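You operate a simulated robot arm through the tools that you are given. There is no shell and no other tool. Be economical: measure what you need, move in short steps, check, and stop when the job is done.

The job below is to be done with a simulated robot arm. You get a single attempt, and the scene is never put back.

JOB
Rub the green fluff off the return roller and clip it back in.
Fine: open the roller clip, clean the roller in the cleaning cradle with the scrub pad, pad back, roller down in its brackets, clip shut. Set down upright: scrub pad. Where these are worked on the way, their far stop is far enough and under half their travel is too little: roller clip. What is to be rubbed or washed off counts as gone when no trace of it is left.

The check looks at the end state, three seconds after you hand in, the way a careful person would. Anything else that was tipped, shoved, dropped, spilled or broken makes it a failure.

ROBOT AND FRAMES
A 7-joint arm with a two-finger parallel gripper, fixed in place. Base frame: the origin is at the foot of the arm, x ahead of it, y to its left, z up; the work surface is at about z = 90. Units: cm, degrees, N and s.
With the tool pointing down near the work surface it reaches from about 30 to 74 cm from the base axis. Its first joint turns from -115.0 to 115.0 degrees. Payload 3.91 kg.
The tool frame sits at the grasp point between the pads (the TCP): z along the fingers, y along the line on which they close. The tips reach 3 cm beyond it. Largest opening 11 cm; finger width 2, thickness 1; the body of the gripper, 4.8 by 11.2 cm, starts 5.5 cm behind the TCP.
Orientation is that of the tool frame in the base frame, as [roll, pitch, yaw] about the fixed x, y, z axes, in that order (R = Rz(yaw) Ry(pitch) Rx(roll)). With the fingers straight down and closing along the base's y, the tool's x points along the base's -x, its y along +y and its z along -z.

CONTROLS
- The arm moves only by the tool step_arm. Its argument "series" is one flat list of numbers, 7 for each row, row after row: the shift along the tool's x, y, z in units of 50 mm (1.0 is 50 mm), then the turn, a rotation vector about the tool's x, y, z in units of 5 degrees (1.0 is 5 degrees), then the opening, from 0 (shut) to 1 (fully open). In form: [tx, ty, tz, wx, wy, wz, fingers, tx, ty, tz, wx, wy, wz, fingers, ...]. A call has 1 to 8 rows; each row shifts and turns the commanded pose from where the row before left it, along the tool's axes as they then stand. A call with a number of a shift or a turn outside -1 to 1 is refused whole. Rows are played at 5 a second. More than 5 cm and 8.6 degrees between two rows, or a gripper value outside its range, and nothing of the call is played. Where a pose cannot be reached the arm comes as near as it can. A force on the tool above 40 N (or 10 N above the force at the start of the call, whichever is more), or a blocked arm, ends the call early, and 0.2 s more pass. Each finger travels about 10.8 cm/s and halts on what it meets, pressing with about 24 N; the grip force reading is that of the motor and also rises with nothing between the fingers. The clock runs only during rows and for 0.2 s after the last one: add rows that do not move to give the fingers time. The reply holds the time, the measured pose of the TCP, the force on the tool along the base axes, the opening and the grip force, in the units named above and with some noise, with the torque about the TCP (base axes, N m) and any sound that the robot's microphone picked up.
- Cameras (640 x 400 px; columns grow to the right, rows downward): "scene" is fixed at [39.63, -64.72, 165.09]; the picture's right is [0.99, -0.12, 0.00], its down [-0.07, -0.56, -0.82] and it looks along [0.10, 0.82, -0.57] (base axes); focal length 317 px, centre (320, 200). "wrist" rides on the gripper at [7.2, 1.7, -10.3] in the tool frame; the picture's right is [-0.23, 0.97, 0.00], its down [-0.76, -0.18, -0.62] and it looks along [-0.61, -0.14, 0.78] (tool axes); focal length 222 px, centre (320, 200). There is no depth. A picture from a camera that has moved, and an enlarged one, comes with that camera's place and axes in the base frame and with its lens. The place of the scene camera against the robot may be out by one fixed shift of up to 1.2 cm in any direction.
- capture(camera): a new picture of that camera. The clock stands still meanwhile.
- lift_body(by): slides the trunk up (or, below 0, down) by that many cm; the arm rides with it, the base frame stays. It gives what a move gives, with no picture.
- inspect(camera, box): a new picture of the part [left, top, right, bottom] of that camera's present view, enlarged. The clock stands still meanwhile.
- sign_off(): hands the job in; it is judged then, once.

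Work in short steps. Places have to be worked out from the pictures, the camera data and where the tool is seen: move nearer, look again, correct. Check each grasp and each placing, and mend what went wrong. You have 120 turns and 64 pictures in all, those below and enlarged ones among them. Open the gripper and draw the arm clear of the work before you hand the job in, unless the task says otherwise; then end with one line.

The tools are called after "Call:" as a command line: name --argument value ..., lists and objects as JSON in quotes. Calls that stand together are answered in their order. step_arm: Moves the arm, as the interface text tells. Its arguments: {"type":"object","properties":{"series":{"type":"array"}},"required":["series"]} The other tools are called the same way: lift_body (by) slides the trunk up or down; capture (camera) takes a picture; inspect (camera, box) takes an enlarged picture of a part of a camera's view; sign_off () hands the job in.

At the start:

```text
clock: 0.0
tool_pos: [47.22, 0.31, 131.81]
ee_rot: [179.9, 0.1, -180.0]
wrist_force: [0.3, -0.1, -1.1]
ft_torque: [0.0, -0.02, 0.0]
finger_gap: 10.99
gripper_force: 0.1
trunk travel left (down, up): [-90.0, 9.0]
```

scene: 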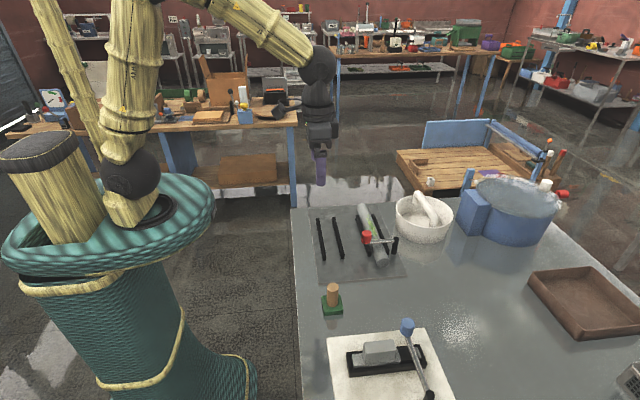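
wrist: 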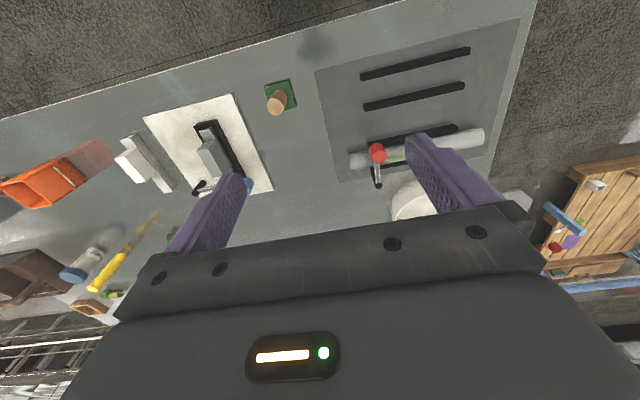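

The scene shows a plate with two black cradle bars, a roller with green fluff and a red-knobbed clip, and a scrub pad with a wooden knob. I'll look closer from both cameras.

Call:
inspect --camera "scene" --box '[290, 180, 450, 330]'

Call:
inspect --camera "wrist" --box '[250, 20, 530, 220]'

```text
2.67 times, centred on (370, 255) of scene
camera zoom: at [39.63, -64.72, 165.09], right [0.99, -0.12, 0.0], down [-0.07, -0.56, -0.82], along [0.1, 0.82, -0.57], focal length 846 px, centre (187, 53)
```

zoom: 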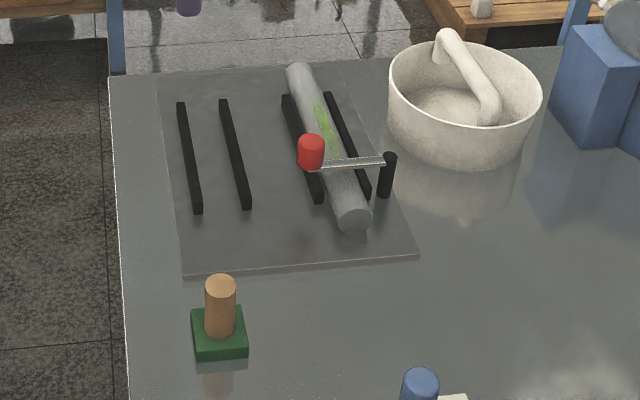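

```text
2.00 times, centred on (390, 120) of wrist
camera zoom: at [39.8, 1.9, 142.2], right [0.23, 0.97, 0.0], down [0.76, -0.18, 0.62], along [0.61, -0.14, -0.78], focal length 444 px, centre (180, 360)
```

zoom: 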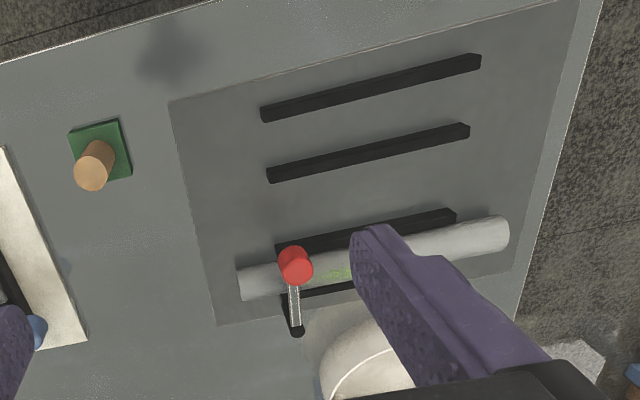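

From both views: the pad is about (49.7,-9.3), the cradle rails at x≈50.5/56.7, the roller along y at x≈68.5 (y 3–34), and the clip post at (74.6,9) with its knob at (64.3,9). I'll move nearer to see how the clip and roller sit.

Call:
step_arm --series '[-0.53, 0.6, 0.93, 0, 0, 0, 1, -0.53, 0.6, 0.93, 0, 0, 0, 1, -0.53, 0.6, 0.93, 0, 0, 0, 1, 0, 0, 0, 0, 0, 0, 1]'

Call:
capture --camera "wrist"

Call:
inspect --camera "scene" --box '[345, 195, 425, 275]'

```text
refused: row 1 steps farther than a row can; nothing moved
```

```text
59 pictures are left
camera wrist: at [39.8, 1.9, 142.2], right [0.23, 0.97, 0.0], down [0.76, -0.18, 0.62], along [0.61, -0.14, -0.78], focal length 222 px, centre (320, 200)
```

wrist: 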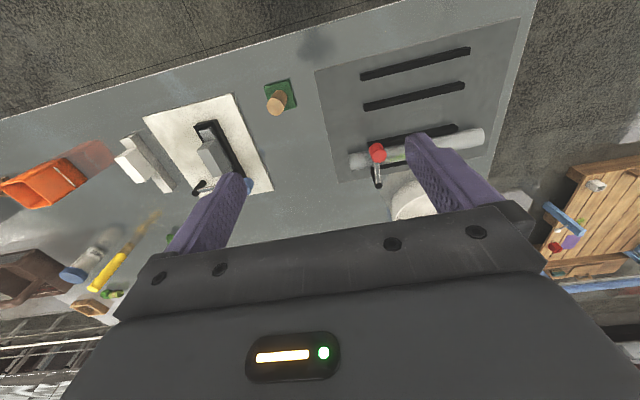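

```text
5.00 times, centred on (385, 235) of scene
camera zoom: at [39.63, -64.72, 165.09], right [0.99, -0.12, 0.0], down [-0.07, -0.56, -0.82], along [0.1, 0.82, -0.57], focal length 1586 px, centre (-5, 25)
```

zoom: 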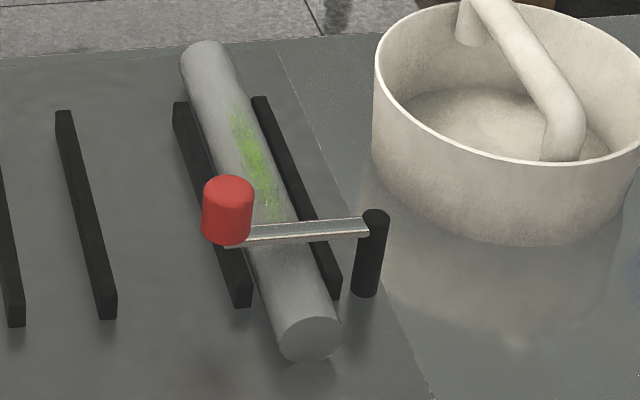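

A row may travel only 5 cm in total, so I'll use shorter rows and get the wrist camera near the roller and clip.

Call:
step_arm --series '[-0.32, 0.36, 0.56, 0, 0, 0, 1, -0.32, 0.36, 0.56, 0, 0, 0, 1, -0.32, 0.36, 0.56, 0, 0, 0, 1, -0.32, 0.36, 0.56, 0, 0, 0, 1, -0.32, 0.36, 0.56, 0, 0, 0, 1, 0, 0, 0, 0, 0, 0, 1]'

Call:
capture --camera "wrist"

```text
clock: 1.4
tool_pos: [55.01, 9.42, 117.86]
ee_rot: [-180.0, 0.1, 180.0]
wrist_force: [0.6, -0.4, -0.3]
ft_torque: [0.01, -0.02, -0.02]
finger_gap: 11.01
gripper_force: 0.0
trunk travel left (down, up): [-90.0, 9.0]
```

```text
57 pictures are left
camera wrist: at [47.74, 10.95, 128.28], right [0.23, 0.97, 0.0], down [0.76, -0.18, 0.62], along [0.61, -0.14, -0.78], focal length 222 px, centre (320, 200)
```

wrist: 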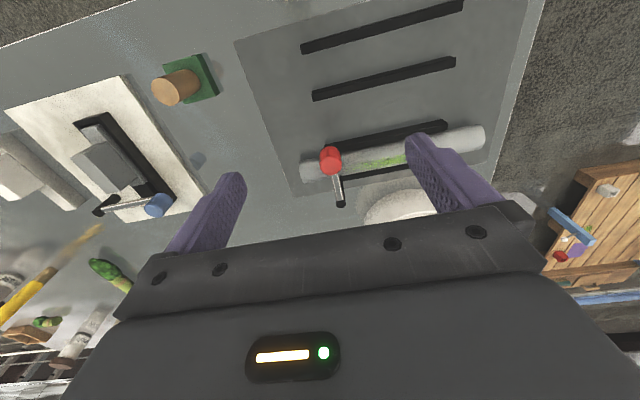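

The clip looks like a flat bar pivoting on its post. I'll turn the tool 90° so the fingers close across the roller and the camera looks along it.

Call:
step_arm --series '[0, 0, 0, 0, 0, -1, 1, 0, 0, 0, 0, 0, -1, 1, 0, 0, 0, 0, 0, -1, 1, 0, 0, 0, 0, 0, -1, 1, 0, 0, 0, 0, 0, -1, 1, 0, 0, 0, 0, 0, -1, 1, 0, 0, 0, 0, 0, -1, 1, 0, 0, 0, 0, 0, -1, 1]'

Call:
step_arm --series '[0, 0, 0, 0, 0, -1, 1, 0, 0, 0, 0, 0, -1, 1, 0, 0, 0, 0, 0, -1, 1, 0, 0, 0, 0, 0, -1, 1, 0, 0, 0, 0, 0, -1, 1, 0, 0, 0, 0, 0, -1, 1, 0, 0, 0, 0, 0, -1, 1, 0, 0, 0, 0, 0, -1, 1]'

Call:
step_arm --series '[0, 0, 0, 0, 0, -1, 1, 0, 0, 0, 0, 0, -1, 1, 0.5, -0.4, 0, 0, 0, 0, 1, 0.5, -0.4, 0.2, 0, 0, 0, 1, 0.4, -0.4, 0.5, 0, 0, 0, 1, 0.4, -0.4, 0.5, 0, 0, 0, 1, 0, 0, 0.6, 0, 0, 0, 1, 0, 0, 0, 0, 0, 0, 1]'

Call:
capture --camera "wrist"

```text
clock: 3.2
tool_pos: [55.0, 9.32, 117.76]
ee_rot: [-180.0, 0.0, -139.9]
wrist_force: [-0.1, 0.1, -0.4]
ft_torque: [0.01, -0.01, 0.01]
finger_gap: 11.0
gripper_force: 0.0
trunk travel left (down, up): [-90.0, 9.0]
```

```text
clock: 5.0
tool_pos: [55.02, 9.36, 117.86]
ee_rot: [-180.0, -0.1, -100.0]
wrist_force: [0.8, 0.7, 0.9]
ft_torque: [-0.02, -0.01, 0.01]
finger_gap: 11.01
gripper_force: 0.1
trunk travel left (down, up): [-90.0, 9.0]
```

```text
clock: 6.8
tool_pos: [63.13, 0.37, 108.83]
ee_rot: [180.0, -0.1, -90.0]
wrist_force: [-0.5, -0.2, -0.2]
ft_torque: [-0.01, -0.02, -0.01]
finger_gap: 11.0
gripper_force: 0.0
trunk travel left (down, up): [-90.0, 9.0]
```

```text
56 pictures are left
camera wrist: at [61.37, -6.98, 119.24], right [-0.97, 0.23, 0.0], down [0.18, 0.76, 0.62], along [0.14, 0.61, -0.78], focal length 222 px, centre (320, 200)
```

wrist: 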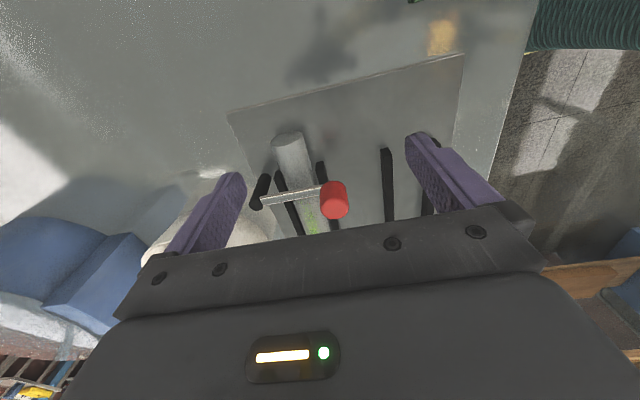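

Call:
inspect --camera "wrist" --box '[240, 110, 440, 240]'

```text
3.08 times, centred on (340, 175) of wrist
camera zoom: at [61.37, -6.98, 119.24], right [-0.97, 0.23, 0.0], down [0.18, 0.76, 0.62], along [0.14, 0.61, -0.78], focal length 684 px, centre (258, 277)
```

zoom: 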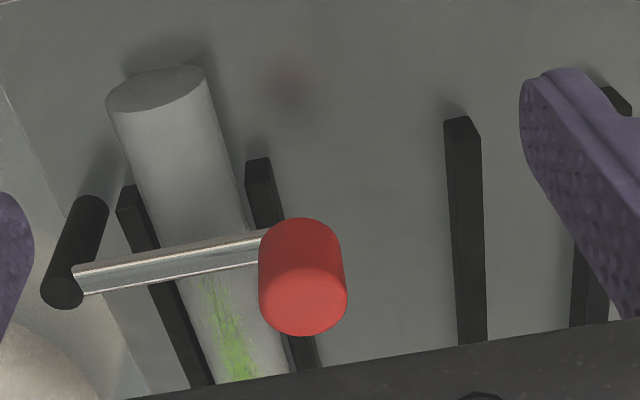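

Roller about 3.9 cm thick lies between its rails (axis x≈68, rail tops near its axis height); knob at about (63.4, 9.3), z 97–100.5. I'll lower the open fingers around the knob.

Call:
step_arm --series '[-0.6, -0.02, 0.1, 0, 0, 0, 1, -0.6, -0.02, 0.1, 0, 0, 0, 1, -0.58, -0.02, 0.1, 0, 0, 0, 1, 0, 0, 0.5, 0, 0, 0, 1, 0, 0, 0.5, 0, 0, 0, 1, 0, 0, 0.27, 0, 0, 0, 1, 0, 0, 0, 0, 0, 0, 1]'

Call:
capture --camera "wrist"

Call:
inspect --camera "scene" --box '[325, 190, 425, 270]'

```text
clock: 8.4
tool_pos: [63.45, 9.27, 100.94]
ee_rot: [-179.9, -0.1, -90.0]
wrist_force: [0.1, 0.6, 0.0]
ft_torque: [-0.02, 0.02, 0.01]
finger_gap: 11.01
gripper_force: 0.0
trunk travel left (down, up): [-90.0, 9.0]
```

```text
54 pictures are left
camera wrist: at [61.69, 1.88, 111.37], right [-0.97, 0.23, 0.0], down [0.18, 0.76, 0.62], along [0.14, 0.61, -0.78], focal length 222 px, centre (320, 200)
```

wrist: 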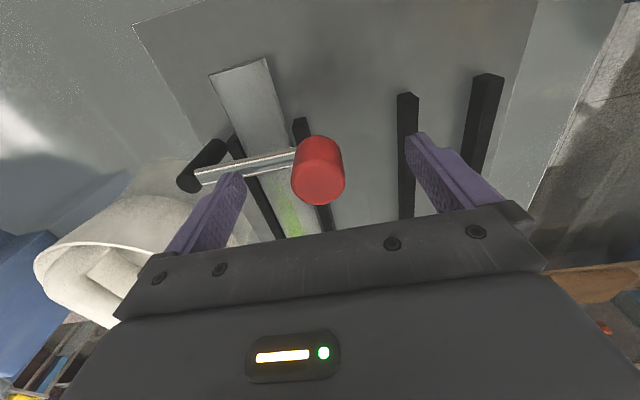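

```text
5.00 times, centred on (375, 230) of scene
camera zoom: at [39.63, -64.72, 165.09], right [0.99, -0.12, 0.0], down [-0.07, -0.56, -0.82], along [0.1, 0.82, -0.57], focal length 1586 px, centre (45, 50)
```

zoom: 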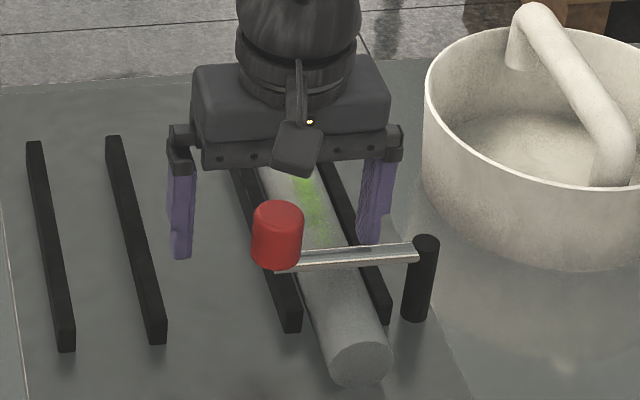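

The knob sits centred between the fingers; I close on it.

Call:
step_arm --series '[0, 0, 0, 0, 0, 0, 0.5, 0, 0, 0, 0, 0, 0, 0.3, 0, 0, 0, 0, 0, 0, 0.15, 0, 0, 0, 0, 0, 0, 0.15, 0, 0, 0, 0, 0, 0, 0.15]'

```text
clock: 9.6
tool_pos: [63.51, 9.1, 100.98]
ee_rot: [180.0, 0.0, -90.0]
wrist_force: [2.7, -0.2, 0.8]
ft_torque: [0.07, -0.05, 0.01]
finger_gap: 3.13
gripper_force: 45.2
trunk travel left (down, up): [-90.0, 9.0]
```

Knob gripped (3.1 cm). I test a small swing toward -y.

Call:
step_arm --series '[0.1, 0, 0, 0, 0, 0, 0.15, 0.1, 0, 0, 0, 0, 0, 0.15, 0, 0, 0, 0, 0, 0, 0.15]'

```text
clock: 10.4
tool_pos: [63.57, 8.4, 100.96]
ee_rot: [-179.9, 0.0, -90.0]
wrist_force: [5.7, 5.6, 4.3]
ft_torque: [0.54, 0.01, 0.44]
finger_gap: 3.13
gripper_force: 44.7
trunk travel left (down, up): [-90.0, 9.0]
```

There's resistance; I'll return and try lifting the knob instead.

Call:
step_arm --series '[-0.1, 0, 0, 0, 0, 0, 0.15, -0.1, 0, 0, 0, 0, 0, 0.15, 0, 0, 0, 0, 0, 0, 0.15]'

Call:
step_arm --series '[0, 0, -0.1, 0, 0, 0, 0.15, 0, 0, -0.1, 0, 0, 0, 0.15, 0, 0, 0, 0, 0, 0, 0.15]'

```text
clock: 11.2
tool_pos: [63.59, 9.05, 100.96]
ee_rot: [180.0, 0.0, -90.0]
wrist_force: [8.4, -5.3, 12.3]
ft_torque: [-0.55, 0.02, -0.41]
finger_gap: 3.15
gripper_force: 44.5
trunk travel left (down, up): [-90.0, 9.0]
```

```text
clock: 12.0
tool_pos: [63.57, 9.26, 101.51]
ee_rot: [179.5, 0.1, -90.1]
wrist_force: [4.1, -2.9, -33.1]
ft_torque: [0.08, -0.51, 0.06]
finger_gap: 3.17
gripper_force: 45.0
trunk travel left (down, up): [-90.0, 9.0]
```

It doesn't lift; the sideways force was just hinge friction (about 5.5 N each way). I go back down and swing along the 10 cm arc toward -y, turning the tool with it.

Call:
step_arm --series '[0, 0, 0.1, 0, 0, 0, 0.15, 0, 0, 0.1, 0, 0, 0, 0.15, 0.176, -0.008, 0, 0, 0, -1, 0.15, 0.176, -0.008, 0, 0, 0, -1, 0.176, -0.008, 0, 0, 0, 0, 0.15]'

```text
refused: series must hold 7 numbers for each row
```

Call:
step_arm --series '[0, 0, 0.1, 0, 0, 0, 0.15, 0, 0, 0.1, 0, 0, 0, 0.15, 0.176, -0.008, 0, 0, 0, -1, 0.15, 0.176, -0.008, 0, 0, 0, -1, 0.15, 0.176, -0.008, 0, 0, 0, -1, 0.15, 0, 0, 0, 0, 0, 0, 0.15]'

Call:
inspect --camera "scene" --box '[325, 190, 425, 270]'

```text
clock: 13.2
tool_pos: [63.66, 6.9, 101.48]
ee_rot: [-179.4, 0.0, -76.3]
wrist_force: [-8.0, -2.8, 20.5]
ft_torque: [0.14, 1.57, -0.04]
finger_gap: 3.14
gripper_force: 45.0
trunk travel left (down, up): [-90.0, 9.0]
stopped in row 5: the force on the tool passed its limit at 45 N (the readings are from after the stop); the commanded pose is now the measured one
```

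```text
5.00 times, centred on (375, 230) of scene
camera zoom: at [39.63, -64.72, 165.09], right [0.99, -0.12, 0.0], down [-0.07, -0.56, -0.82], along [0.1, 0.82, -0.57], focal length 1586 px, centre (45, 50)
```

zoom: 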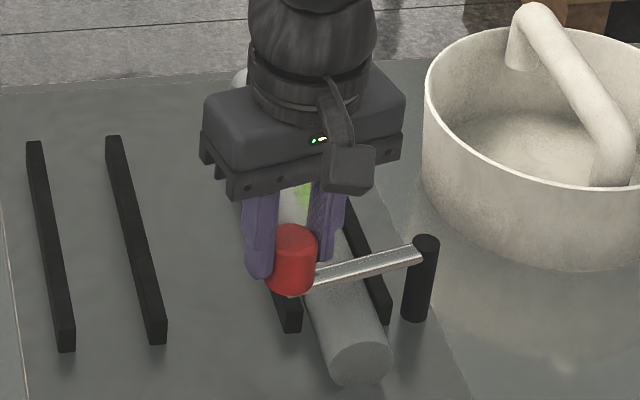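

The clip swings toward -y, but my grip was strained. I'll release, rise, and push the knob with closed fingers from the +y side instead.

Call:
step_arm --series '[0, 0, 0, 0, 0, 0, 0.4, 0, 0, 0, 0, 0, 0, 0.6, 0, 0, -0.5, 0, 0, 0, 0.6, 0, 0, -0.5, 0, 0, 1, 0.6, 0, 0, 0, 0, 0, 1, 0.6, 0, 0, 0, 0, 0, 0.75, 0.6, 0, 0, 0, 0, 0, 0, 0.6]'

Call:
capture --camera "wrist"

```text
clock: 14.8
tool_pos: [63.96, 6.95, 106.2]
ee_rot: [-179.4, 0.2, -90.0]
wrist_force: [-0.6, -0.3, -0.8]
ft_torque: [-0.01, 0.01, 0.0]
finger_gap: 6.61
gripper_force: 0.1
trunk travel left (down, up): [-90.0, 9.0]
```

```text
51 pictures are left
camera wrist: at [62.07, -0.48, 116.64], right [-0.97, 0.23, -0.01], down [0.17, 0.76, 0.63], along [0.15, 0.61, -0.78], focal length 222 px, centre (320, 200)
```

wrist: 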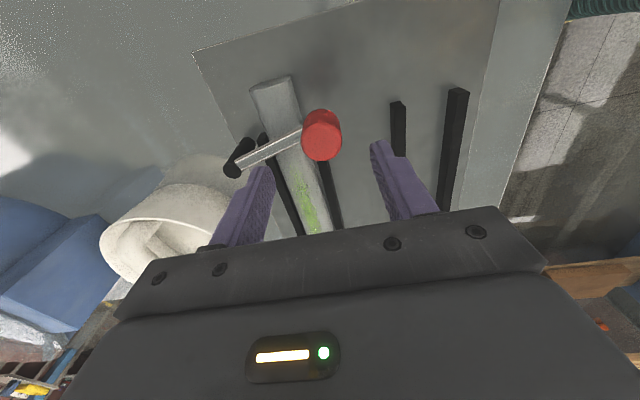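

Knob now at about (63.8, 6.7). I'll put closed fingers behind it at y≈10.5, tips at z≈98.3.

Call:
step_arm --series '[-0.71, 0.17, 0, 0, 0, 0, 0.3, 0, 0, 0, 0, 0, 0, 0, 0, 0, 0, 0, 0, 0, 0, 0, 0, 0.5, 0, 0, 0, 0, 0, 0, 0.48, 0, 0, 0, 0, 0, 0, 0, 0, 0, 0, 0]'

Call:
inspect --camera "scene" --box '[325, 190, 425, 270]'

```text
clock: 16.2
tool_pos: [63.03, 10.59, 101.34]
ee_rot: [-179.5, 0.1, -89.9]
wrist_force: [0.2, 0.5, 0.5]
ft_torque: [0.02, -0.02, -0.03]
finger_gap: 0.0
gripper_force: 24.0
trunk travel left (down, up): [-90.0, 9.0]
```

```text
5.00 times, centred on (375, 230) of scene
camera zoom: at [39.63, -64.72, 165.09], right [0.99, -0.12, 0.0], down [-0.07, -0.56, -0.82], along [0.1, 0.82, -0.57], focal length 1586 px, centre (45, 50)
```

zoom: 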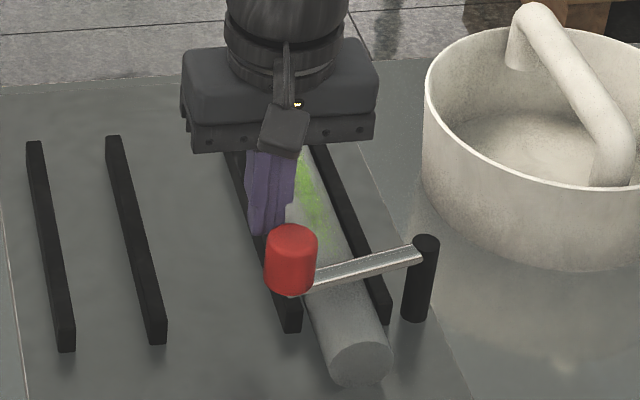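

Fingers sit just behind the knob; I push along the arc.

Call:
step_arm --series '[0.28, -0.014, 0, 0, 0, 0, 0, 0.27, -0.04, 0, 0, 0, 0, 0, 0.27, -0.04, 0, 0, 0, 0, 0, 0.25, -0.1, 0, 0, 0, 0, 0, 0.25, -0.1, 0, 0, 0, 0, 0, 0.22, -0.17, 0, 0, 0, 0, 0, 0.22, -0.17, 0, 0, 0, 0, 0]'

Call:
inspect --camera "scene" --box '[325, 190, 425, 270]'

```text
clock: 17.8
tool_pos: [66.29, 1.58, 101.18]
ee_rot: [-179.6, 0.2, -90.1]
wrist_force: [-0.3, -1.1, 0.3]
ft_torque: [0.0, -0.05, -0.01]
finger_gap: 0.0
gripper_force: 23.7
trunk travel left (down, up): [-90.0, 9.0]
```

```text
5.00 times, centred on (375, 230) of scene
camera zoom: at [39.63, -64.72, 165.09], right [0.99, -0.12, 0.0], down [-0.07, -0.56, -0.82], along [0.1, 0.82, -0.57], focal length 1586 px, centre (45, 50)
```

zoom: 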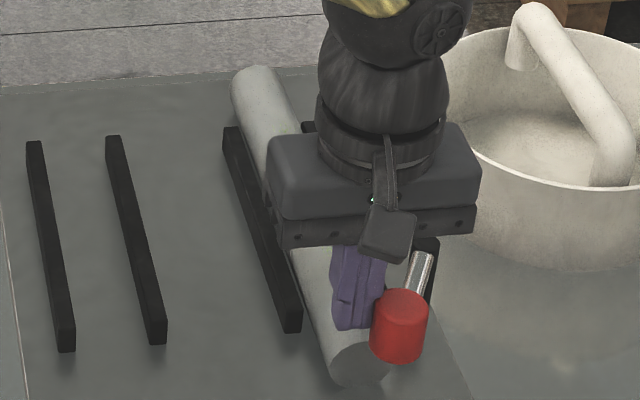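

The clip is at about 65°; I continue toward its stop.

Call:
step_arm --series '[0.14, -0.21, 0, 0, 0, 0, 0, 0.14, -0.21, 0, 0, 0, 0, 0, 0.1, -0.25, 0, 0, 0, 0, 0, 0.1, -0.25, 0, 0, 0, 0, 0, 0, -0.15, 0, 0, 0, 0, 0, 0, -0.15, 0, 0, 0, 0, 0]'

Call:
inspect --camera "scene" --box '[325, 190, 425, 270]'

```text
clock: 19.0
tool_pos: [70.32, -0.49, 101.36]
ee_rot: [179.0, 0.4, -89.8]
wrist_force: [-27.6, 2.7, 17.4]
ft_torque: [0.0, 0.01, -0.12]
finger_gap: 0.0
gripper_force: 24.2
trunk travel left (down, up): [-90.0, 9.0]
stopped in row 5: the force on the tool passed its limit at 47 N (the readings are from after the stop); the commanded pose is now the measured one
```

```text
5.00 times, centred on (375, 230) of scene
camera zoom: at [39.63, -64.72, 165.09], right [0.99, -0.12, 0.0], down [-0.07, -0.56, -0.82], along [0.1, 0.82, -0.57], focal length 1586 px, centre (45, 50)
```

zoom: 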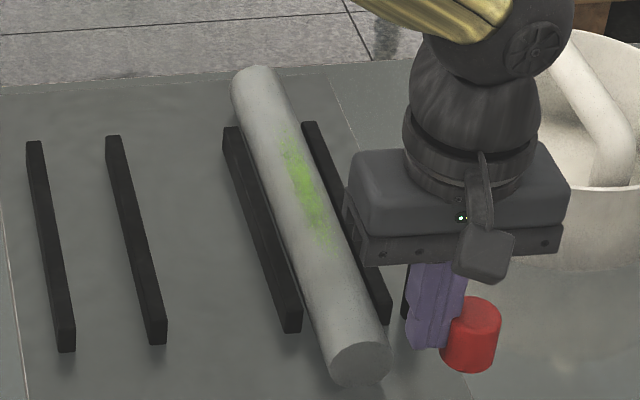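

The clip is at its far stop (~90°), clear of the roller. I back off and go above the roller's middle to look.

Call:
step_arm --series '[0, 0.1, 0, 0, 0, 0, 0, 0, 0.1, -0.4, 0.2, 0, 0, 0, 0, 0.1, -0.9, 0, 0, 0, 0.3, -0.76, 0.05, -0.3, 0, 0, 0, 0.6, -0.76, 0.05, -0.1, 0, 0, 0, 0.6, -0.76, 0.03, 0, 0, 0, 0, 0.6, -0.76, 0.03, 0, 0, 0, 0, 0.6, -0.76, 0, 0, 0, 0, 0, 0.6]'

Call:
capture --camera "wrist"

```text
clock: 20.8
tool_pos: [68.46, 18.54, 109.58]
ee_rot: [-179.7, 0.3, -90.0]
wrist_force: [0.0, 0.2, 1.2]
ft_torque: [-0.06, 0.02, 0.0]
finger_gap: 6.6
gripper_force: 0.0
trunk travel left (down, up): [-90.0, 9.0]
```

```text
47 pictures are left
camera wrist: at [66.71, 11.09, 119.98], right [-0.97, 0.23, 0.0], down [0.17, 0.76, 0.63], along [0.14, 0.61, -0.78], focal length 222 px, centre (320, 200)
```

wrist: 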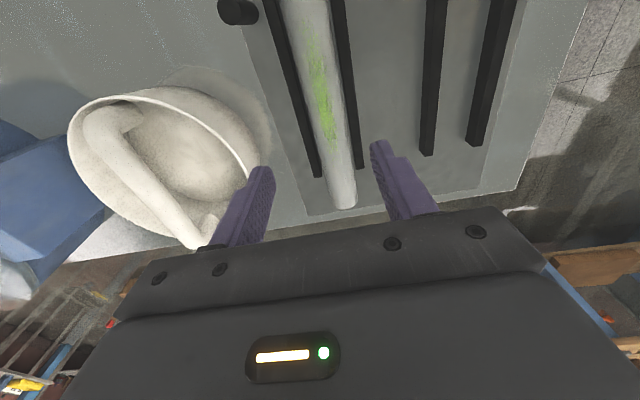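

Roller spans y≈3.1–34.5 (centre 18.8), axis x≈68.1. I descend over its middle with fingers just wider than the roller, and look again before the last bit.

Call:
step_arm --series '[-0.05, 0.06, 0.5, 0, 0, 0, 0.48, 0, 0, 0.6, 0, 0, 0, 0.48, 0, 0, 0.6, 0, 0, 0, 0.48, 0, 0, 0.5, 0, 0, 0, 0.48, 0, 0, 0, 0, 0, 0, 0.48]'

Call:
capture --camera "wrist"

Call:
inspect --camera "scene" --box '[325, 180, 425, 260]'

```text
clock: 22.0
tool_pos: [68.15, 18.78, 98.64]
ee_rot: [-179.8, 0.2, -89.9]
wrist_force: [-0.1, -0.6, 0.5]
ft_torque: [0.0, -0.01, 0.0]
finger_gap: 5.29
gripper_force: 0.1
trunk travel left (down, up): [-90.0, 9.0]
```

```text
46 pictures are left
camera wrist: at [66.44, 11.21, 109.01], right [-0.97, 0.23, 0.0], down [0.17, 0.76, 0.63], along [0.14, 0.61, -0.78], focal length 222 px, centre (320, 200)
```

wrist: 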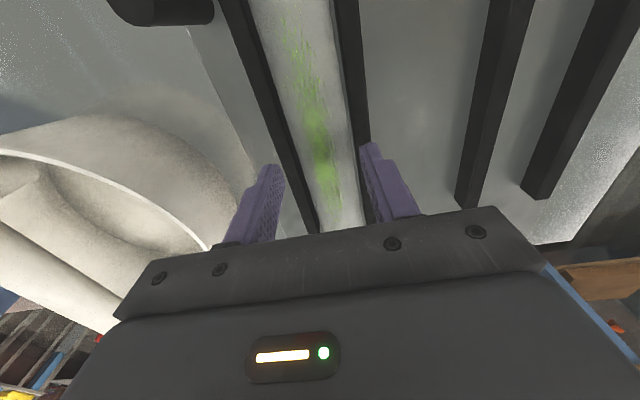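

```text
5.00 times, centred on (375, 220) of scene
camera zoom: at [39.63, -64.72, 165.09], right [0.99, -0.12, 0.0], down [-0.07, -0.56, -0.82], along [0.1, 0.82, -0.57], focal length 1586 px, centre (45, 100)
```

zoom: 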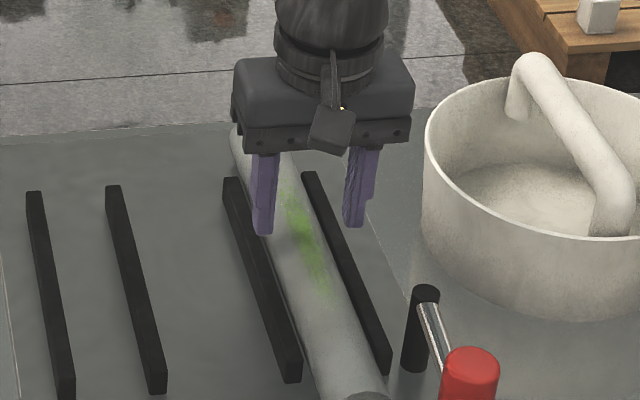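

Aligned. I descend in small steps, feeling for the rail tops.

Call:
step_arm --series '[0, 0, 0.16, 0, 0, 0, 0.48, 0, 0, 0.16, 0, 0, 0, 0.48, 0, 0, 0.16, 0, 0, 0, 0.48, 0, 0, 0, 0, 0, 0, 0.48]'

Call:
step_arm --series '[0, 0, 0.05, 0, 0, 0, 0.48, 0, 0, 0.05, 0, 0, 0, 0.48, 0, 0, 0, 0, 0, 0, 0.48]'

```text
clock: 23.0
tool_pos: [68.31, 18.58, 96.51]
ee_rot: [-179.5, 0.3, -89.9]
wrist_force: [-1.6, -1.1, 15.0]
ft_torque: [-0.15, 0.47, -0.01]
finger_gap: 5.31
gripper_force: 0.1
trunk travel left (down, up): [-90.0, 9.0]
```

```text
clock: 23.6
tool_pos: [68.38, 18.58, 96.4]
ee_rot: [-179.3, 0.3, -89.9]
wrist_force: [-8.4, -3.6, 20.4]
ft_torque: [-0.26, 0.97, 0.16]
finger_gap: 5.69
gripper_force: 4.0
trunk travel left (down, up): [-90.0, 9.0]
stopped in row 3: the force on the tool passed its limit at 42 N (the readings are from after the stop); the commanded pose is now the measured one
```

Contact at tip height ≈93.5 on the -x finger. Look before going on.

Call:
step_arm --series '[0, 0, -0.1, 0, 0, 0, 0.48, 0, 0, 0, 0, 0, 0, 0.48]'

Call:
inspect --camera "scene" --box '[355, 200, 405, 240]'

Call:
inspect --camera "wrist" --box '[230, 120, 430, 245]'

```text
clock: 24.2
tool_pos: [68.55, 18.65, 96.61]
ee_rot: [-179.3, 0.3, -89.9]
wrist_force: [-0.4, 0.2, -0.5]
ft_torque: [-0.01, -0.01, 0.01]
finger_gap: 5.28
gripper_force: 0.0
trunk travel left (down, up): [-90.0, 9.0]
```

```text
10.00 times, centred on (380, 220) of scene
camera zoom: at [39.63, -64.72, 165.09], right [0.99, -0.12, 0.0], down [-0.07, -0.56, -0.82], along [0.1, 0.82, -0.57], focal length 3172 px, centre (-280, 0)
```

zoom: 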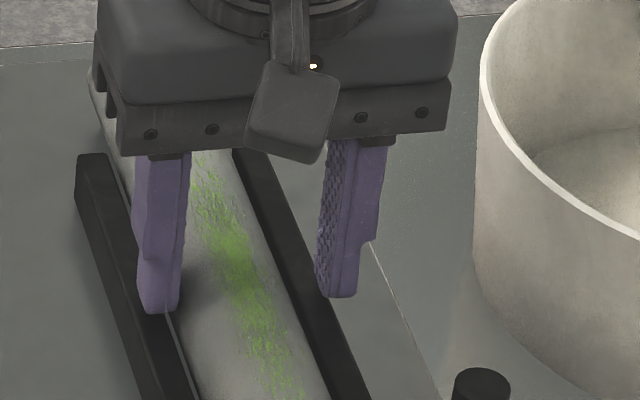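

```text
3.20 times, centred on (330, 182) of wrist
camera zoom: at [66.62, 11.27, 106.98], right [-0.97, 0.23, -0.01], down [0.17, 0.76, 0.63], along [0.15, 0.61, -0.78], focal length 711 px, centre (288, 256)
```

zoom: 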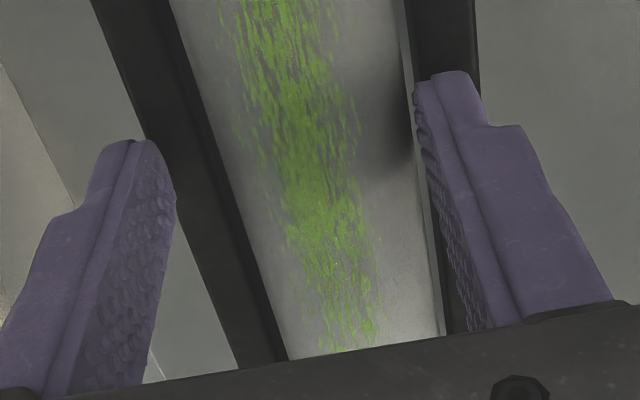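

The -x finger sits on the rail top (≈93.5), since the tool drifted to x=68.55 while the roller axis is ≈68.0. I'll measure roller height by touching its top gently with closed fingers at a clean spot (y≈26).

Call:
step_arm --series '[0, 0.1, -0.3, -0.12, 0, 0, 0.3, -0.5, 0, 0, 0, 0, 0, 0, -0.5, 0, 0, 0, 0, 0, 0, -0.47, 0, 0, 0, 0, 0, 0, 0, 0, 0.1, 0, 0, 0, 0, 0, 0, 0, 0, 0, 0, 0]'

Call:
step_arm --series '[0, 0, 0.05, 0, 0, 0, 0, 0, 0, 0.05, 0, 0, 0, 0, 0, 0, 0.05, 0, 0, 0, 0, 0, 0, 0, 0, 0, 0, 0]'

```text
clock: 25.6
tool_pos: [67.97, 26.14, 98.17]
ee_rot: [-179.7, 0.5, -89.8]
wrist_force: [1.9, 3.5, 21.5]
ft_torque: [-0.1, -0.01, -0.08]
finger_gap: 0.0
gripper_force: 23.9
trunk travel left (down, up): [-90.0, 9.0]
```

```text
clock: 26.1
tool_pos: [68.26, 26.19, 98.04]
ee_rot: [-179.3, 0.6, -89.9]
wrist_force: [-5.9, -1.3, 16.6]
ft_torque: [-0.23, 0.25, -0.12]
finger_gap: 0.0
gripper_force: 24.1
trunk travel left (down, up): [-90.0, 9.0]
stopped in row 2: the force on the tool passed its limit at 42 N (the readings are from after the stop); the commanded pose is now the measured one
```

Roller top is at z≈95.2, so its axis is ≈93.1, just below the rail tops: gripping with tips at ≈93.65 will work. Back to the middle.

Call:
step_arm --series '[0, 0.04, -0.3, -0.12, 0, 0, 0.0, 0.5, 0, 0, 0, 0, 0, 0.5, 0.5, 0, 0, 0, 0, 0, 0.5, 0.48, 0, 0, 0, 0, 0, 0.5, 0, 0, 0.2, 0, 0, 0, 0.5, 0, 0, 0.2, 0, 0, 0, 0.5, 0, 0, 0, 0, 0, 0, 0.5]'

```text
clock: 27.8
tool_pos: [68.03, 18.83, 97.17]
ee_rot: [179.9, 0.5, -89.9]
wrist_force: [1.2, -0.2, 0.9]
ft_torque: [0.0, 0.01, 0.03]
finger_gap: 5.5
gripper_force: 0.0
trunk travel left (down, up): [-90.0, 9.0]
```

Call:
step_arm --series '[0, 0, 0.1, 0, 0, 0, 0.5, 0, 0, 0, 0, 0, 0, 0.5]'

Call:
step_arm --series '[0, 0, 0, 0, 0, 0, 0.4, 0, 0, 0, 0, 0, 0, 0.3, 0, 0, 0, 0, 0, 0, 0.25, 0, 0, 0, 0, 0, 0, 0.25]'

```text
clock: 28.4
tool_pos: [68.04, 18.7, 96.58]
ee_rot: [179.9, 0.4, -89.9]
wrist_force: [0.1, 0.1, 0.4]
ft_torque: [-0.01, 0.01, 0.02]
finger_gap: 5.5
gripper_force: 0.1
trunk travel left (down, up): [-90.0, 9.0]
```

```text
clock: 29.4
tool_pos: [68.0, 18.77, 96.66]
ee_rot: [179.9, 0.5, -90.0]
wrist_force: [-0.3, 0.5, 0.5]
ft_torque: [0.13, 0.06, 0.1]
finger_gap: 3.84
gripper_force: 24.3
trunk travel left (down, up): [-90.0, 9.0]
```

Gripped at 3.84 cm with nothing displaced. Lift gently.

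Call:
step_arm --series '[0, 0, -0.1, 0, 0, 0, 0.25, 0, 0, -0.1, 0, 0, 0, 0.25, 0, 0, -0.2, 0, 0, 0, 0.25, 0, 0, -0.2, 0, 0, 0, 0.25, 0, 0, 0, 0, 0, 0, 0.25]'

Call:
inspect --camera "scene" --box '[325, 180, 425, 260]'

```text
clock: 30.6
tool_pos: [68.03, 18.8, 99.64]
ee_rot: [179.9, 0.5, -89.8]
wrist_force: [0.6, 0.8, -5.0]
ft_torque: [0.04, 0.01, -0.03]
finger_gap: 3.86
gripper_force: 23.9
trunk travel left (down, up): [-90.0, 9.0]
```

```text
5.00 times, centred on (375, 220) of scene
camera zoom: at [39.63, -64.72, 165.09], right [0.99, -0.12, 0.0], down [-0.07, -0.56, -0.82], along [0.1, 0.82, -0.57], focal length 1586 px, centre (45, 100)
```

zoom: 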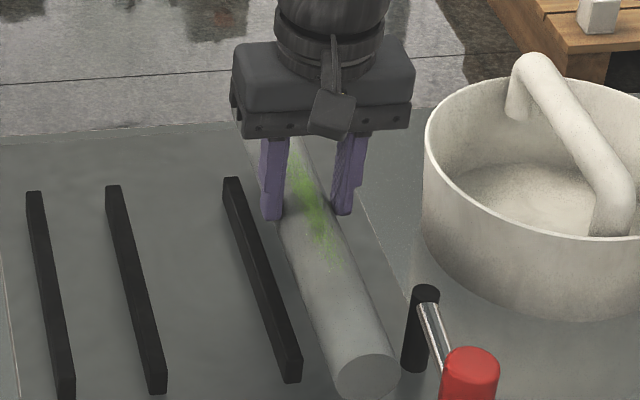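

Roller lifted level, about 0.55 kg. The cradle centre is 14.65 cm toward -x of the brackets (x≈53.4); I carry it there.

Call:
step_arm --series '[0, 0, -0.4, 0, 0, 0, 0.25, 0, 0, -0.3, 0, 0, 0, 0.25, 0, 0.6, 0, 0, 0, 0, 0.25, 0, 0.6, 0, 0, 0, 0, 0.25, 0, 0.6, 0, 0, 0, 0, 0.25, 0, 0.6, 0, 0, 0, 0, 0.25, 0, 0.53, 0, 0, 0, 0, 0.25, 0, 0, 0, 0, 0, 0, 0.25]'

Call:
capture --camera "wrist"

Call:
inspect --camera "scene" --box '[305, 180, 405, 270]'

```text
clock: 32.4
tool_pos: [53.5, 18.81, 103.06]
ee_rot: [180.0, 0.5, -89.9]
wrist_force: [-0.4, -0.4, -4.0]
ft_torque: [0.04, 0.02, 0.0]
finger_gap: 3.85
gripper_force: 24.0
trunk travel left (down, up): [-90.0, 9.0]
```

```text
41 pictures are left
camera wrist: at [51.7, 11.29, 113.53], right [-0.97, 0.23, 0.0], down [0.18, 0.76, 0.63], along [0.14, 0.61, -0.78], focal length 222 px, centre (320, 200)
```

wrist: 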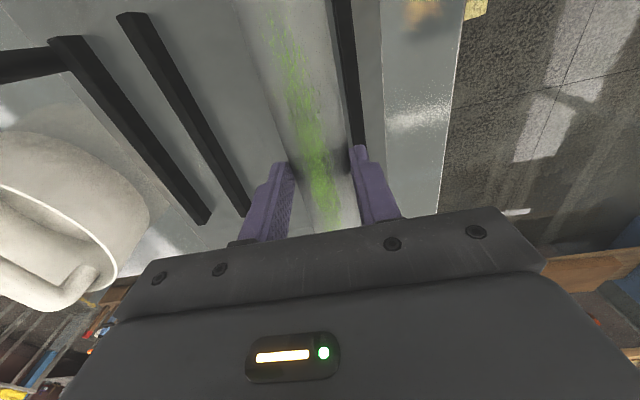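

```text
4.44 times, centred on (355, 225) of scene
camera zoom: at [39.63, -64.72, 165.09], right [0.99, -0.12, 0.0], down [-0.07, -0.56, -0.82], along [0.1, 0.82, -0.57], focal length 1410 px, centre (164, 89)
```

zoom: 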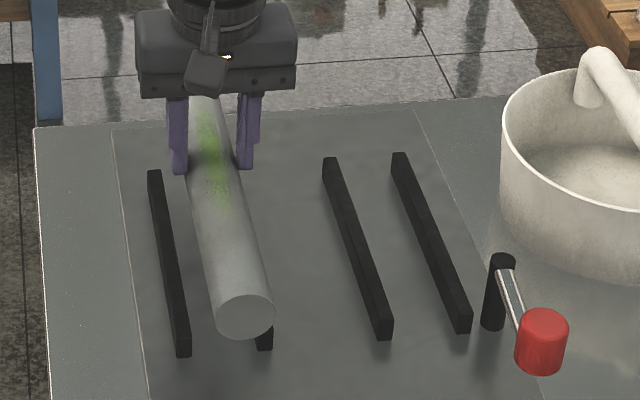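

Lower close to the cradle and check alignment.

Call:
step_arm --series '[0, 0.02, 0.35, 0, 0, 0, 0.25, 0, 0, 0.35, 0, 0, 0, 0.25, 0, 0, 0.2, 0, 0, 0, 0.25, 0, 0, 0, 0, 0, 0, 0.25]'

Call:
inspect --camera "scene" --box '[305, 180, 405, 270]'

Call:
capture --camera "wrist"

```text
clock: 33.4
tool_pos: [53.34, 18.81, 98.71]
ee_rot: [179.8, 0.4, -89.9]
wrist_force: [0.1, 0.2, -4.5]
ft_torque: [0.01, 0.02, -0.01]
finger_gap: 3.86
gripper_force: 24.0
trunk travel left (down, up): [-90.0, 9.0]
```

```text
4.44 times, centred on (355, 225) of scene
camera zoom: at [39.63, -64.72, 165.09], right [0.99, -0.12, 0.0], down [-0.07, -0.56, -0.82], along [0.1, 0.82, -0.57], focal length 1410 px, centre (164, 89)
```

zoom: 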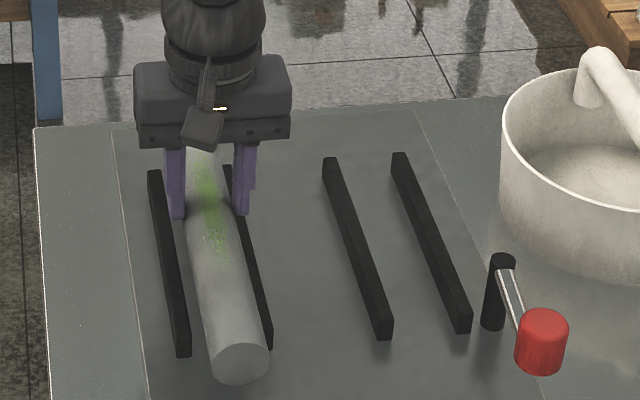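

```text
38 pictures are left
camera wrist: at [51.54, 11.33, 109.07], right [-0.97, 0.23, 0.0], down [0.18, 0.76, 0.63], along [0.14, 0.61, -0.78], focal length 222 px, centre (320, 200)
```

wrist: 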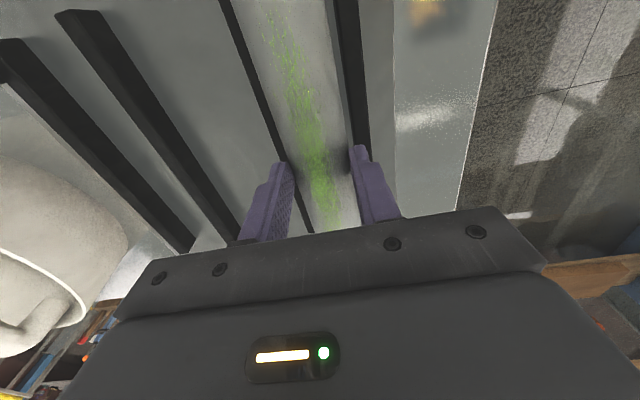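

Alignment agrees within about 1 mm. I lower slowly, feeling for the seat.

Call:
step_arm --series '[0, 0, 0.15, 0, 0, 0, 0.25, 0, 0, 0.1, 0, 0, 0, 0.25, 0, 0, 0.08, 0, 0, 0, 0.25, 0, 0, 0, 0, 0, 0, 0.25]'

```text
clock: 34.4
tool_pos: [53.32, 18.79, 96.98]
ee_rot: [179.8, 0.5, -89.8]
wrist_force: [-0.3, 0.2, -5.0]
ft_torque: [0.05, 0.0, -0.04]
finger_gap: 3.85
gripper_force: 24.4
trunk travel left (down, up): [-90.0, 9.0]
```

Call:
step_arm --series '[0, 0, 0.03, 0, 0, 0, 0.25, 0, 0, 0.03, 0, 0, 0, 0.25, 0, 0, 0, 0, 0, 0, 0.25]'

```text
clock: 35.1
tool_pos: [53.27, 18.91, 96.77]
ee_rot: [179.7, 0.5, -90.0]
wrist_force: [0.2, -0.2, -3.6]
ft_torque: [0.06, 0.0, 0.0]
finger_gap: 3.87
gripper_force: 24.1
trunk travel left (down, up): [-90.0, 9.0]
```

Call:
step_arm --series '[0, 0, 0.03, 0, 0, 0, 0.25, 0, 0, 0, 0, 0, 0, 0.25]'

```text
clock: 35.8
tool_pos: [53.38, 18.9, 96.56]
ee_rot: [179.9, 0.5, -89.9]
wrist_force: [0.4, 0.6, 2.6]
ft_torque: [-0.39, 0.07, 0.11]
finger_gap: 3.85
gripper_force: 24.5
trunk travel left (down, up): [-90.0, 9.0]
```

Seated (weight now carried by the cradle). I open and rise, then look.

Call:
step_arm --series '[0, 0, 0, 0, 0, 0, 0.4, 0, 0, 0, 0, 0, 0, 0.5, 0, 0, -0.3, 0, 0, 0, 0.5, 0, 0, -0.6, 0, 0, 0, 0.5, 0, 0, -0.9, 0, 0, 0, 0.5, 0, 0, 0, 0, 0, 0, 0.5]'

Call:
inspect --camera "scene" --box '[305, 180, 405, 270]'

Call:
capture --camera "wrist"

```text
clock: 37.1
tool_pos: [53.5, 18.72, 105.68]
ee_rot: [179.8, 0.5, -89.8]
wrist_force: [0.8, 0.2, -0.6]
ft_torque: [0.01, -0.01, 0.05]
finger_gap: 5.48
gripper_force: 0.0
trunk travel left (down, up): [-90.0, 9.0]
```

```text
4.44 times, centred on (355, 225) of scene
camera zoom: at [39.63, -64.72, 165.09], right [0.99, -0.12, 0.0], down [-0.07, -0.56, -0.82], along [0.1, 0.82, -0.57], focal length 1410 px, centre (164, 89)
```

zoom: 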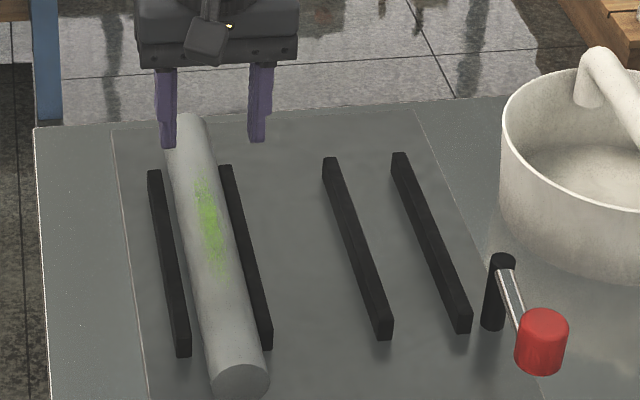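

```text
36 pictures are left
camera wrist: at [51.69, 11.29, 116.05], right [-0.97, 0.23, 0.01], down [0.18, 0.76, 0.63], along [0.14, 0.61, -0.78], focal length 222 px, centre (320, 200)
```

wrist: 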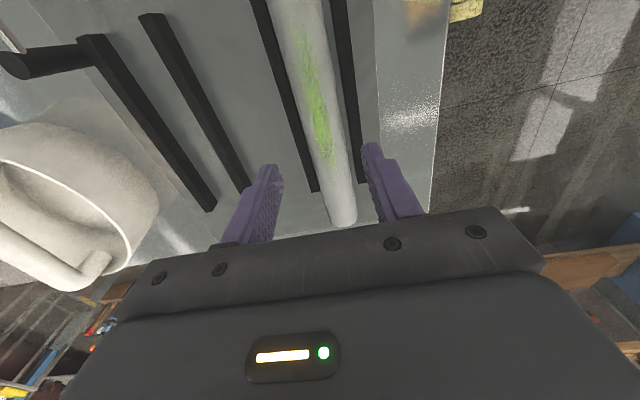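

The roller rests well in the cradle. Now to the scrub pad near (50,-9).

Call:
step_arm --series '[0.3, 0.1, -0.7, 0, 0, 0, 0.6, 0.8, 0.1, -0.2, 0, 0, 0, 0.6, 0.9, 0.1, 0, 0, 0, 0, 0.6, 0.9, 0.1, 0, 0, 0, 0, 0.6, 0.9, 0.1, 0, 0, 0, 0, 0.6, 0.9, 0.1, 0, 0, 0, 0, 0.6, 0.84, 0.1, 0, 0, 0, 0, 0.6, 0, 0, 0, 0, 0, 0, 0.6]'

Call:
capture --camera "wrist"

```text
clock: 39.0
tool_pos: [49.84, -8.95, 109.89]
ee_rot: [179.9, 0.6, -89.8]
wrist_force: [-0.3, -0.3, 0.4]
ft_torque: [0.02, -0.01, 0.0]
finger_gap: 6.61
gripper_force: 0.0
trunk travel left (down, up): [-90.0, 9.0]
```

```text
35 pictures are left
camera wrist: at [48.1, -16.43, 120.22], right [-0.97, 0.22, 0.0], down [0.18, 0.76, 0.63], along [0.14, 0.61, -0.78], focal length 222 px, centre (320, 200)
```

wrist: 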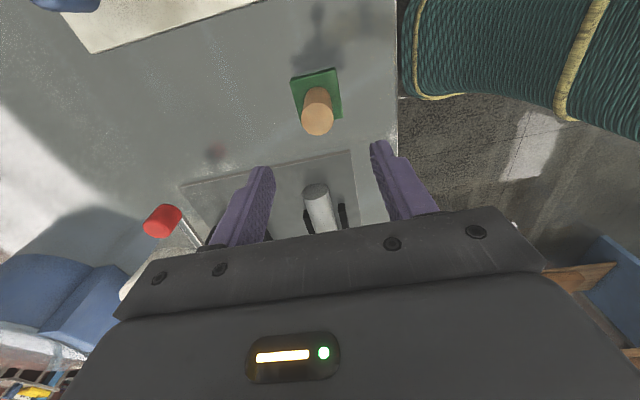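

Pad handle at about (50.05,-9.2), top ≈98.5. I descend around it.

Call:
step_arm --series '[0.05, -0.04, 0.6, 0, 0, 0, 0.6, 0, 0, 0.6, 0, 0, 0, 0.6, 0, 0, 0.5, 0, 0, 0, 0.6, 0, 0, 0.5, 0, 0, 0, 0.6, 0, 0, 0.4, 0, 0, 0, 0.6, 0, 0, 0, 0, 0, 0, 0.6]'

Call:
capture --camera "wrist"

Call:
inspect --camera "scene" --box '[290, 240, 390, 320]'

```text
clock: 40.4
tool_pos: [49.91, -9.08, 96.79]
ee_rot: [179.9, 0.5, -90.0]
wrist_force: [-0.2, -0.7, -0.1]
ft_torque: [-0.02, -0.02, 0.01]
finger_gap: 6.59
gripper_force: 0.2
trunk travel left (down, up): [-90.0, 9.0]
```

```text
34 pictures are left
camera wrist: at [48.24, -16.62, 107.14], right [-0.97, 0.23, 0.0], down [0.18, 0.76, 0.63], along [0.14, 0.61, -0.78], focal length 222 px, centre (320, 200)
```

wrist: 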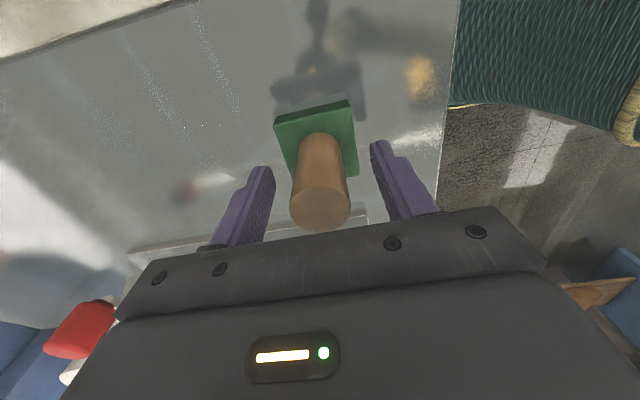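

```text
5.00 times, centred on (340, 280) of scene
camera zoom: at [39.63, -64.72, 165.09], right [0.99, -0.12, 0.0], down [-0.07, -0.56, -0.82], along [0.1, 0.82, -0.57], focal length 1586 px, centre (220, -200)
```

zoom: 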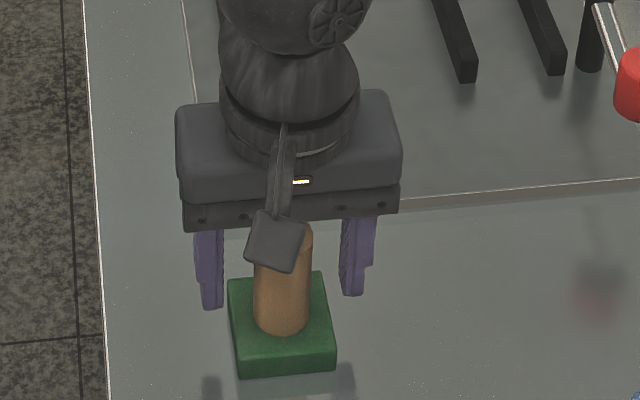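

Centred. Close on the handle.

Call:
step_arm --series '[0, 0, 0, 0, 0, 0, 0.45, 0, 0, 0, 0, 0, 0, 0.3, 0, 0, 0, 0, 0, 0, 0.15, 0, 0, 0, 0, 0, 0, 0.15, 0, 0, 0, 0, 0, 0, 0.15]'

Call:
step_arm --series '[0, 0, -0.2, 0, 0, 0, 0.15, 0, 0, -0.6, 0, 0, 0, 0.15, 0, 0, -0.6, 0, 0, 0, 0.15, 0, 0, -0.4, 0, 0, 0, 0.15, 0, 0, 0, 0, 0, 0, 0.15]'

Call:
inspect --camera "scene" --box '[290, 210, 390, 290]'

```text
clock: 41.5
tool_pos: [50.03, -9.05, 96.79]
ee_rot: [180.0, 0.5, -89.9]
wrist_force: [0.2, -0.2, 0.9]
ft_torque: [-0.03, -0.01, 0.01]
finger_gap: 3.12
gripper_force: 24.3
trunk travel left (down, up): [-90.0, 9.0]
```

```text
clock: 42.8
tool_pos: [50.04, -9.2, 105.83]
ee_rot: [179.8, 0.4, -89.9]
wrist_force: [0.5, 0.8, 0.1]
ft_torque: [0.03, 0.04, -0.02]
finger_gap: 3.11
gripper_force: 23.5
trunk travel left (down, up): [-90.0, 9.0]
```

```text
5.00 times, centred on (340, 250) of scene
camera zoom: at [39.63, -64.72, 165.09], right [0.99, -0.12, 0.0], down [-0.07, -0.56, -0.82], along [0.1, 0.82, -0.57], focal length 1586 px, centre (220, -50)
```

zoom: 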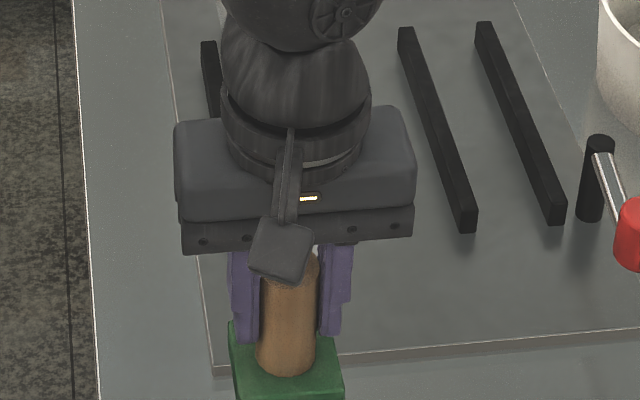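

Pad held. Its underside is 6.8 cm below the TCP, so contact with the roller top (z≈95.2) is at TCP z≈102; fluff spans y≈10–23.5. Move over the roller's near part of the fluff.

Call:
step_arm --series '[-0.73, -0.134, 0, 0, 0, 0, 0.15, -0.73, -0.134, 0, 0, 0, 0, 0.15, -0.73, -0.134, 0, 0, 0, 0, 0.15, -0.73, -0.134, 0, 0, 0, 0, 0.15, -0.73, -0.134, 0, 0, 0, 0, 0.15, 0, 0, 0.4, 0, 0, 0, 0.15, 0, 0, 0.2, 0, 0, 0, 0.15, 0, 0, 0, 0, 0, 0, 0.15]'

Call:
inspect --camera "scene" --box '[300, 180, 400, 260]'

```text
clock: 44.5
tool_pos: [53.35, 9.07, 103.05]
ee_rot: [179.9, 0.5, -89.9]
wrist_force: [0.4, 0.3, -0.8]
ft_torque: [0.0, 0.0, 0.02]
finger_gap: 3.11
gripper_force: 23.9
trunk travel left (down, up): [-90.0, 9.0]
```

```text
5.00 times, centred on (350, 220) of scene
camera zoom: at [39.63, -64.72, 165.09], right [0.99, -0.12, 0.0], down [-0.07, -0.56, -0.82], along [0.1, 0.82, -0.57], focal length 1586 px, centre (170, 100)
```

zoom: 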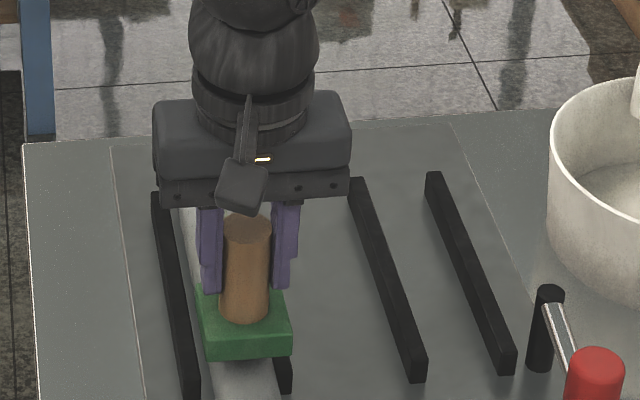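

Lower gently into contact.

Call:
step_arm --series '[0, 0, 0.1, 0, 0, 0, 0.15, 0, 0, 0.06, 0, 0, 0, 0.15, 0, 0, 0.04, 0, 0, 0, 0.15, 0, 0, 0, 0, 0, 0, 0.15]'

```text
clock: 45.5
tool_pos: [53.38, 9.0, 102.02]
ee_rot: [179.9, 0.4, -89.8]
wrist_force: [1.3, -0.7, -1.0]
ft_torque: [0.01, -0.05, 0.01]
finger_gap: 3.15
gripper_force: 23.6
trunk travel left (down, up): [-90.0, 9.0]
```

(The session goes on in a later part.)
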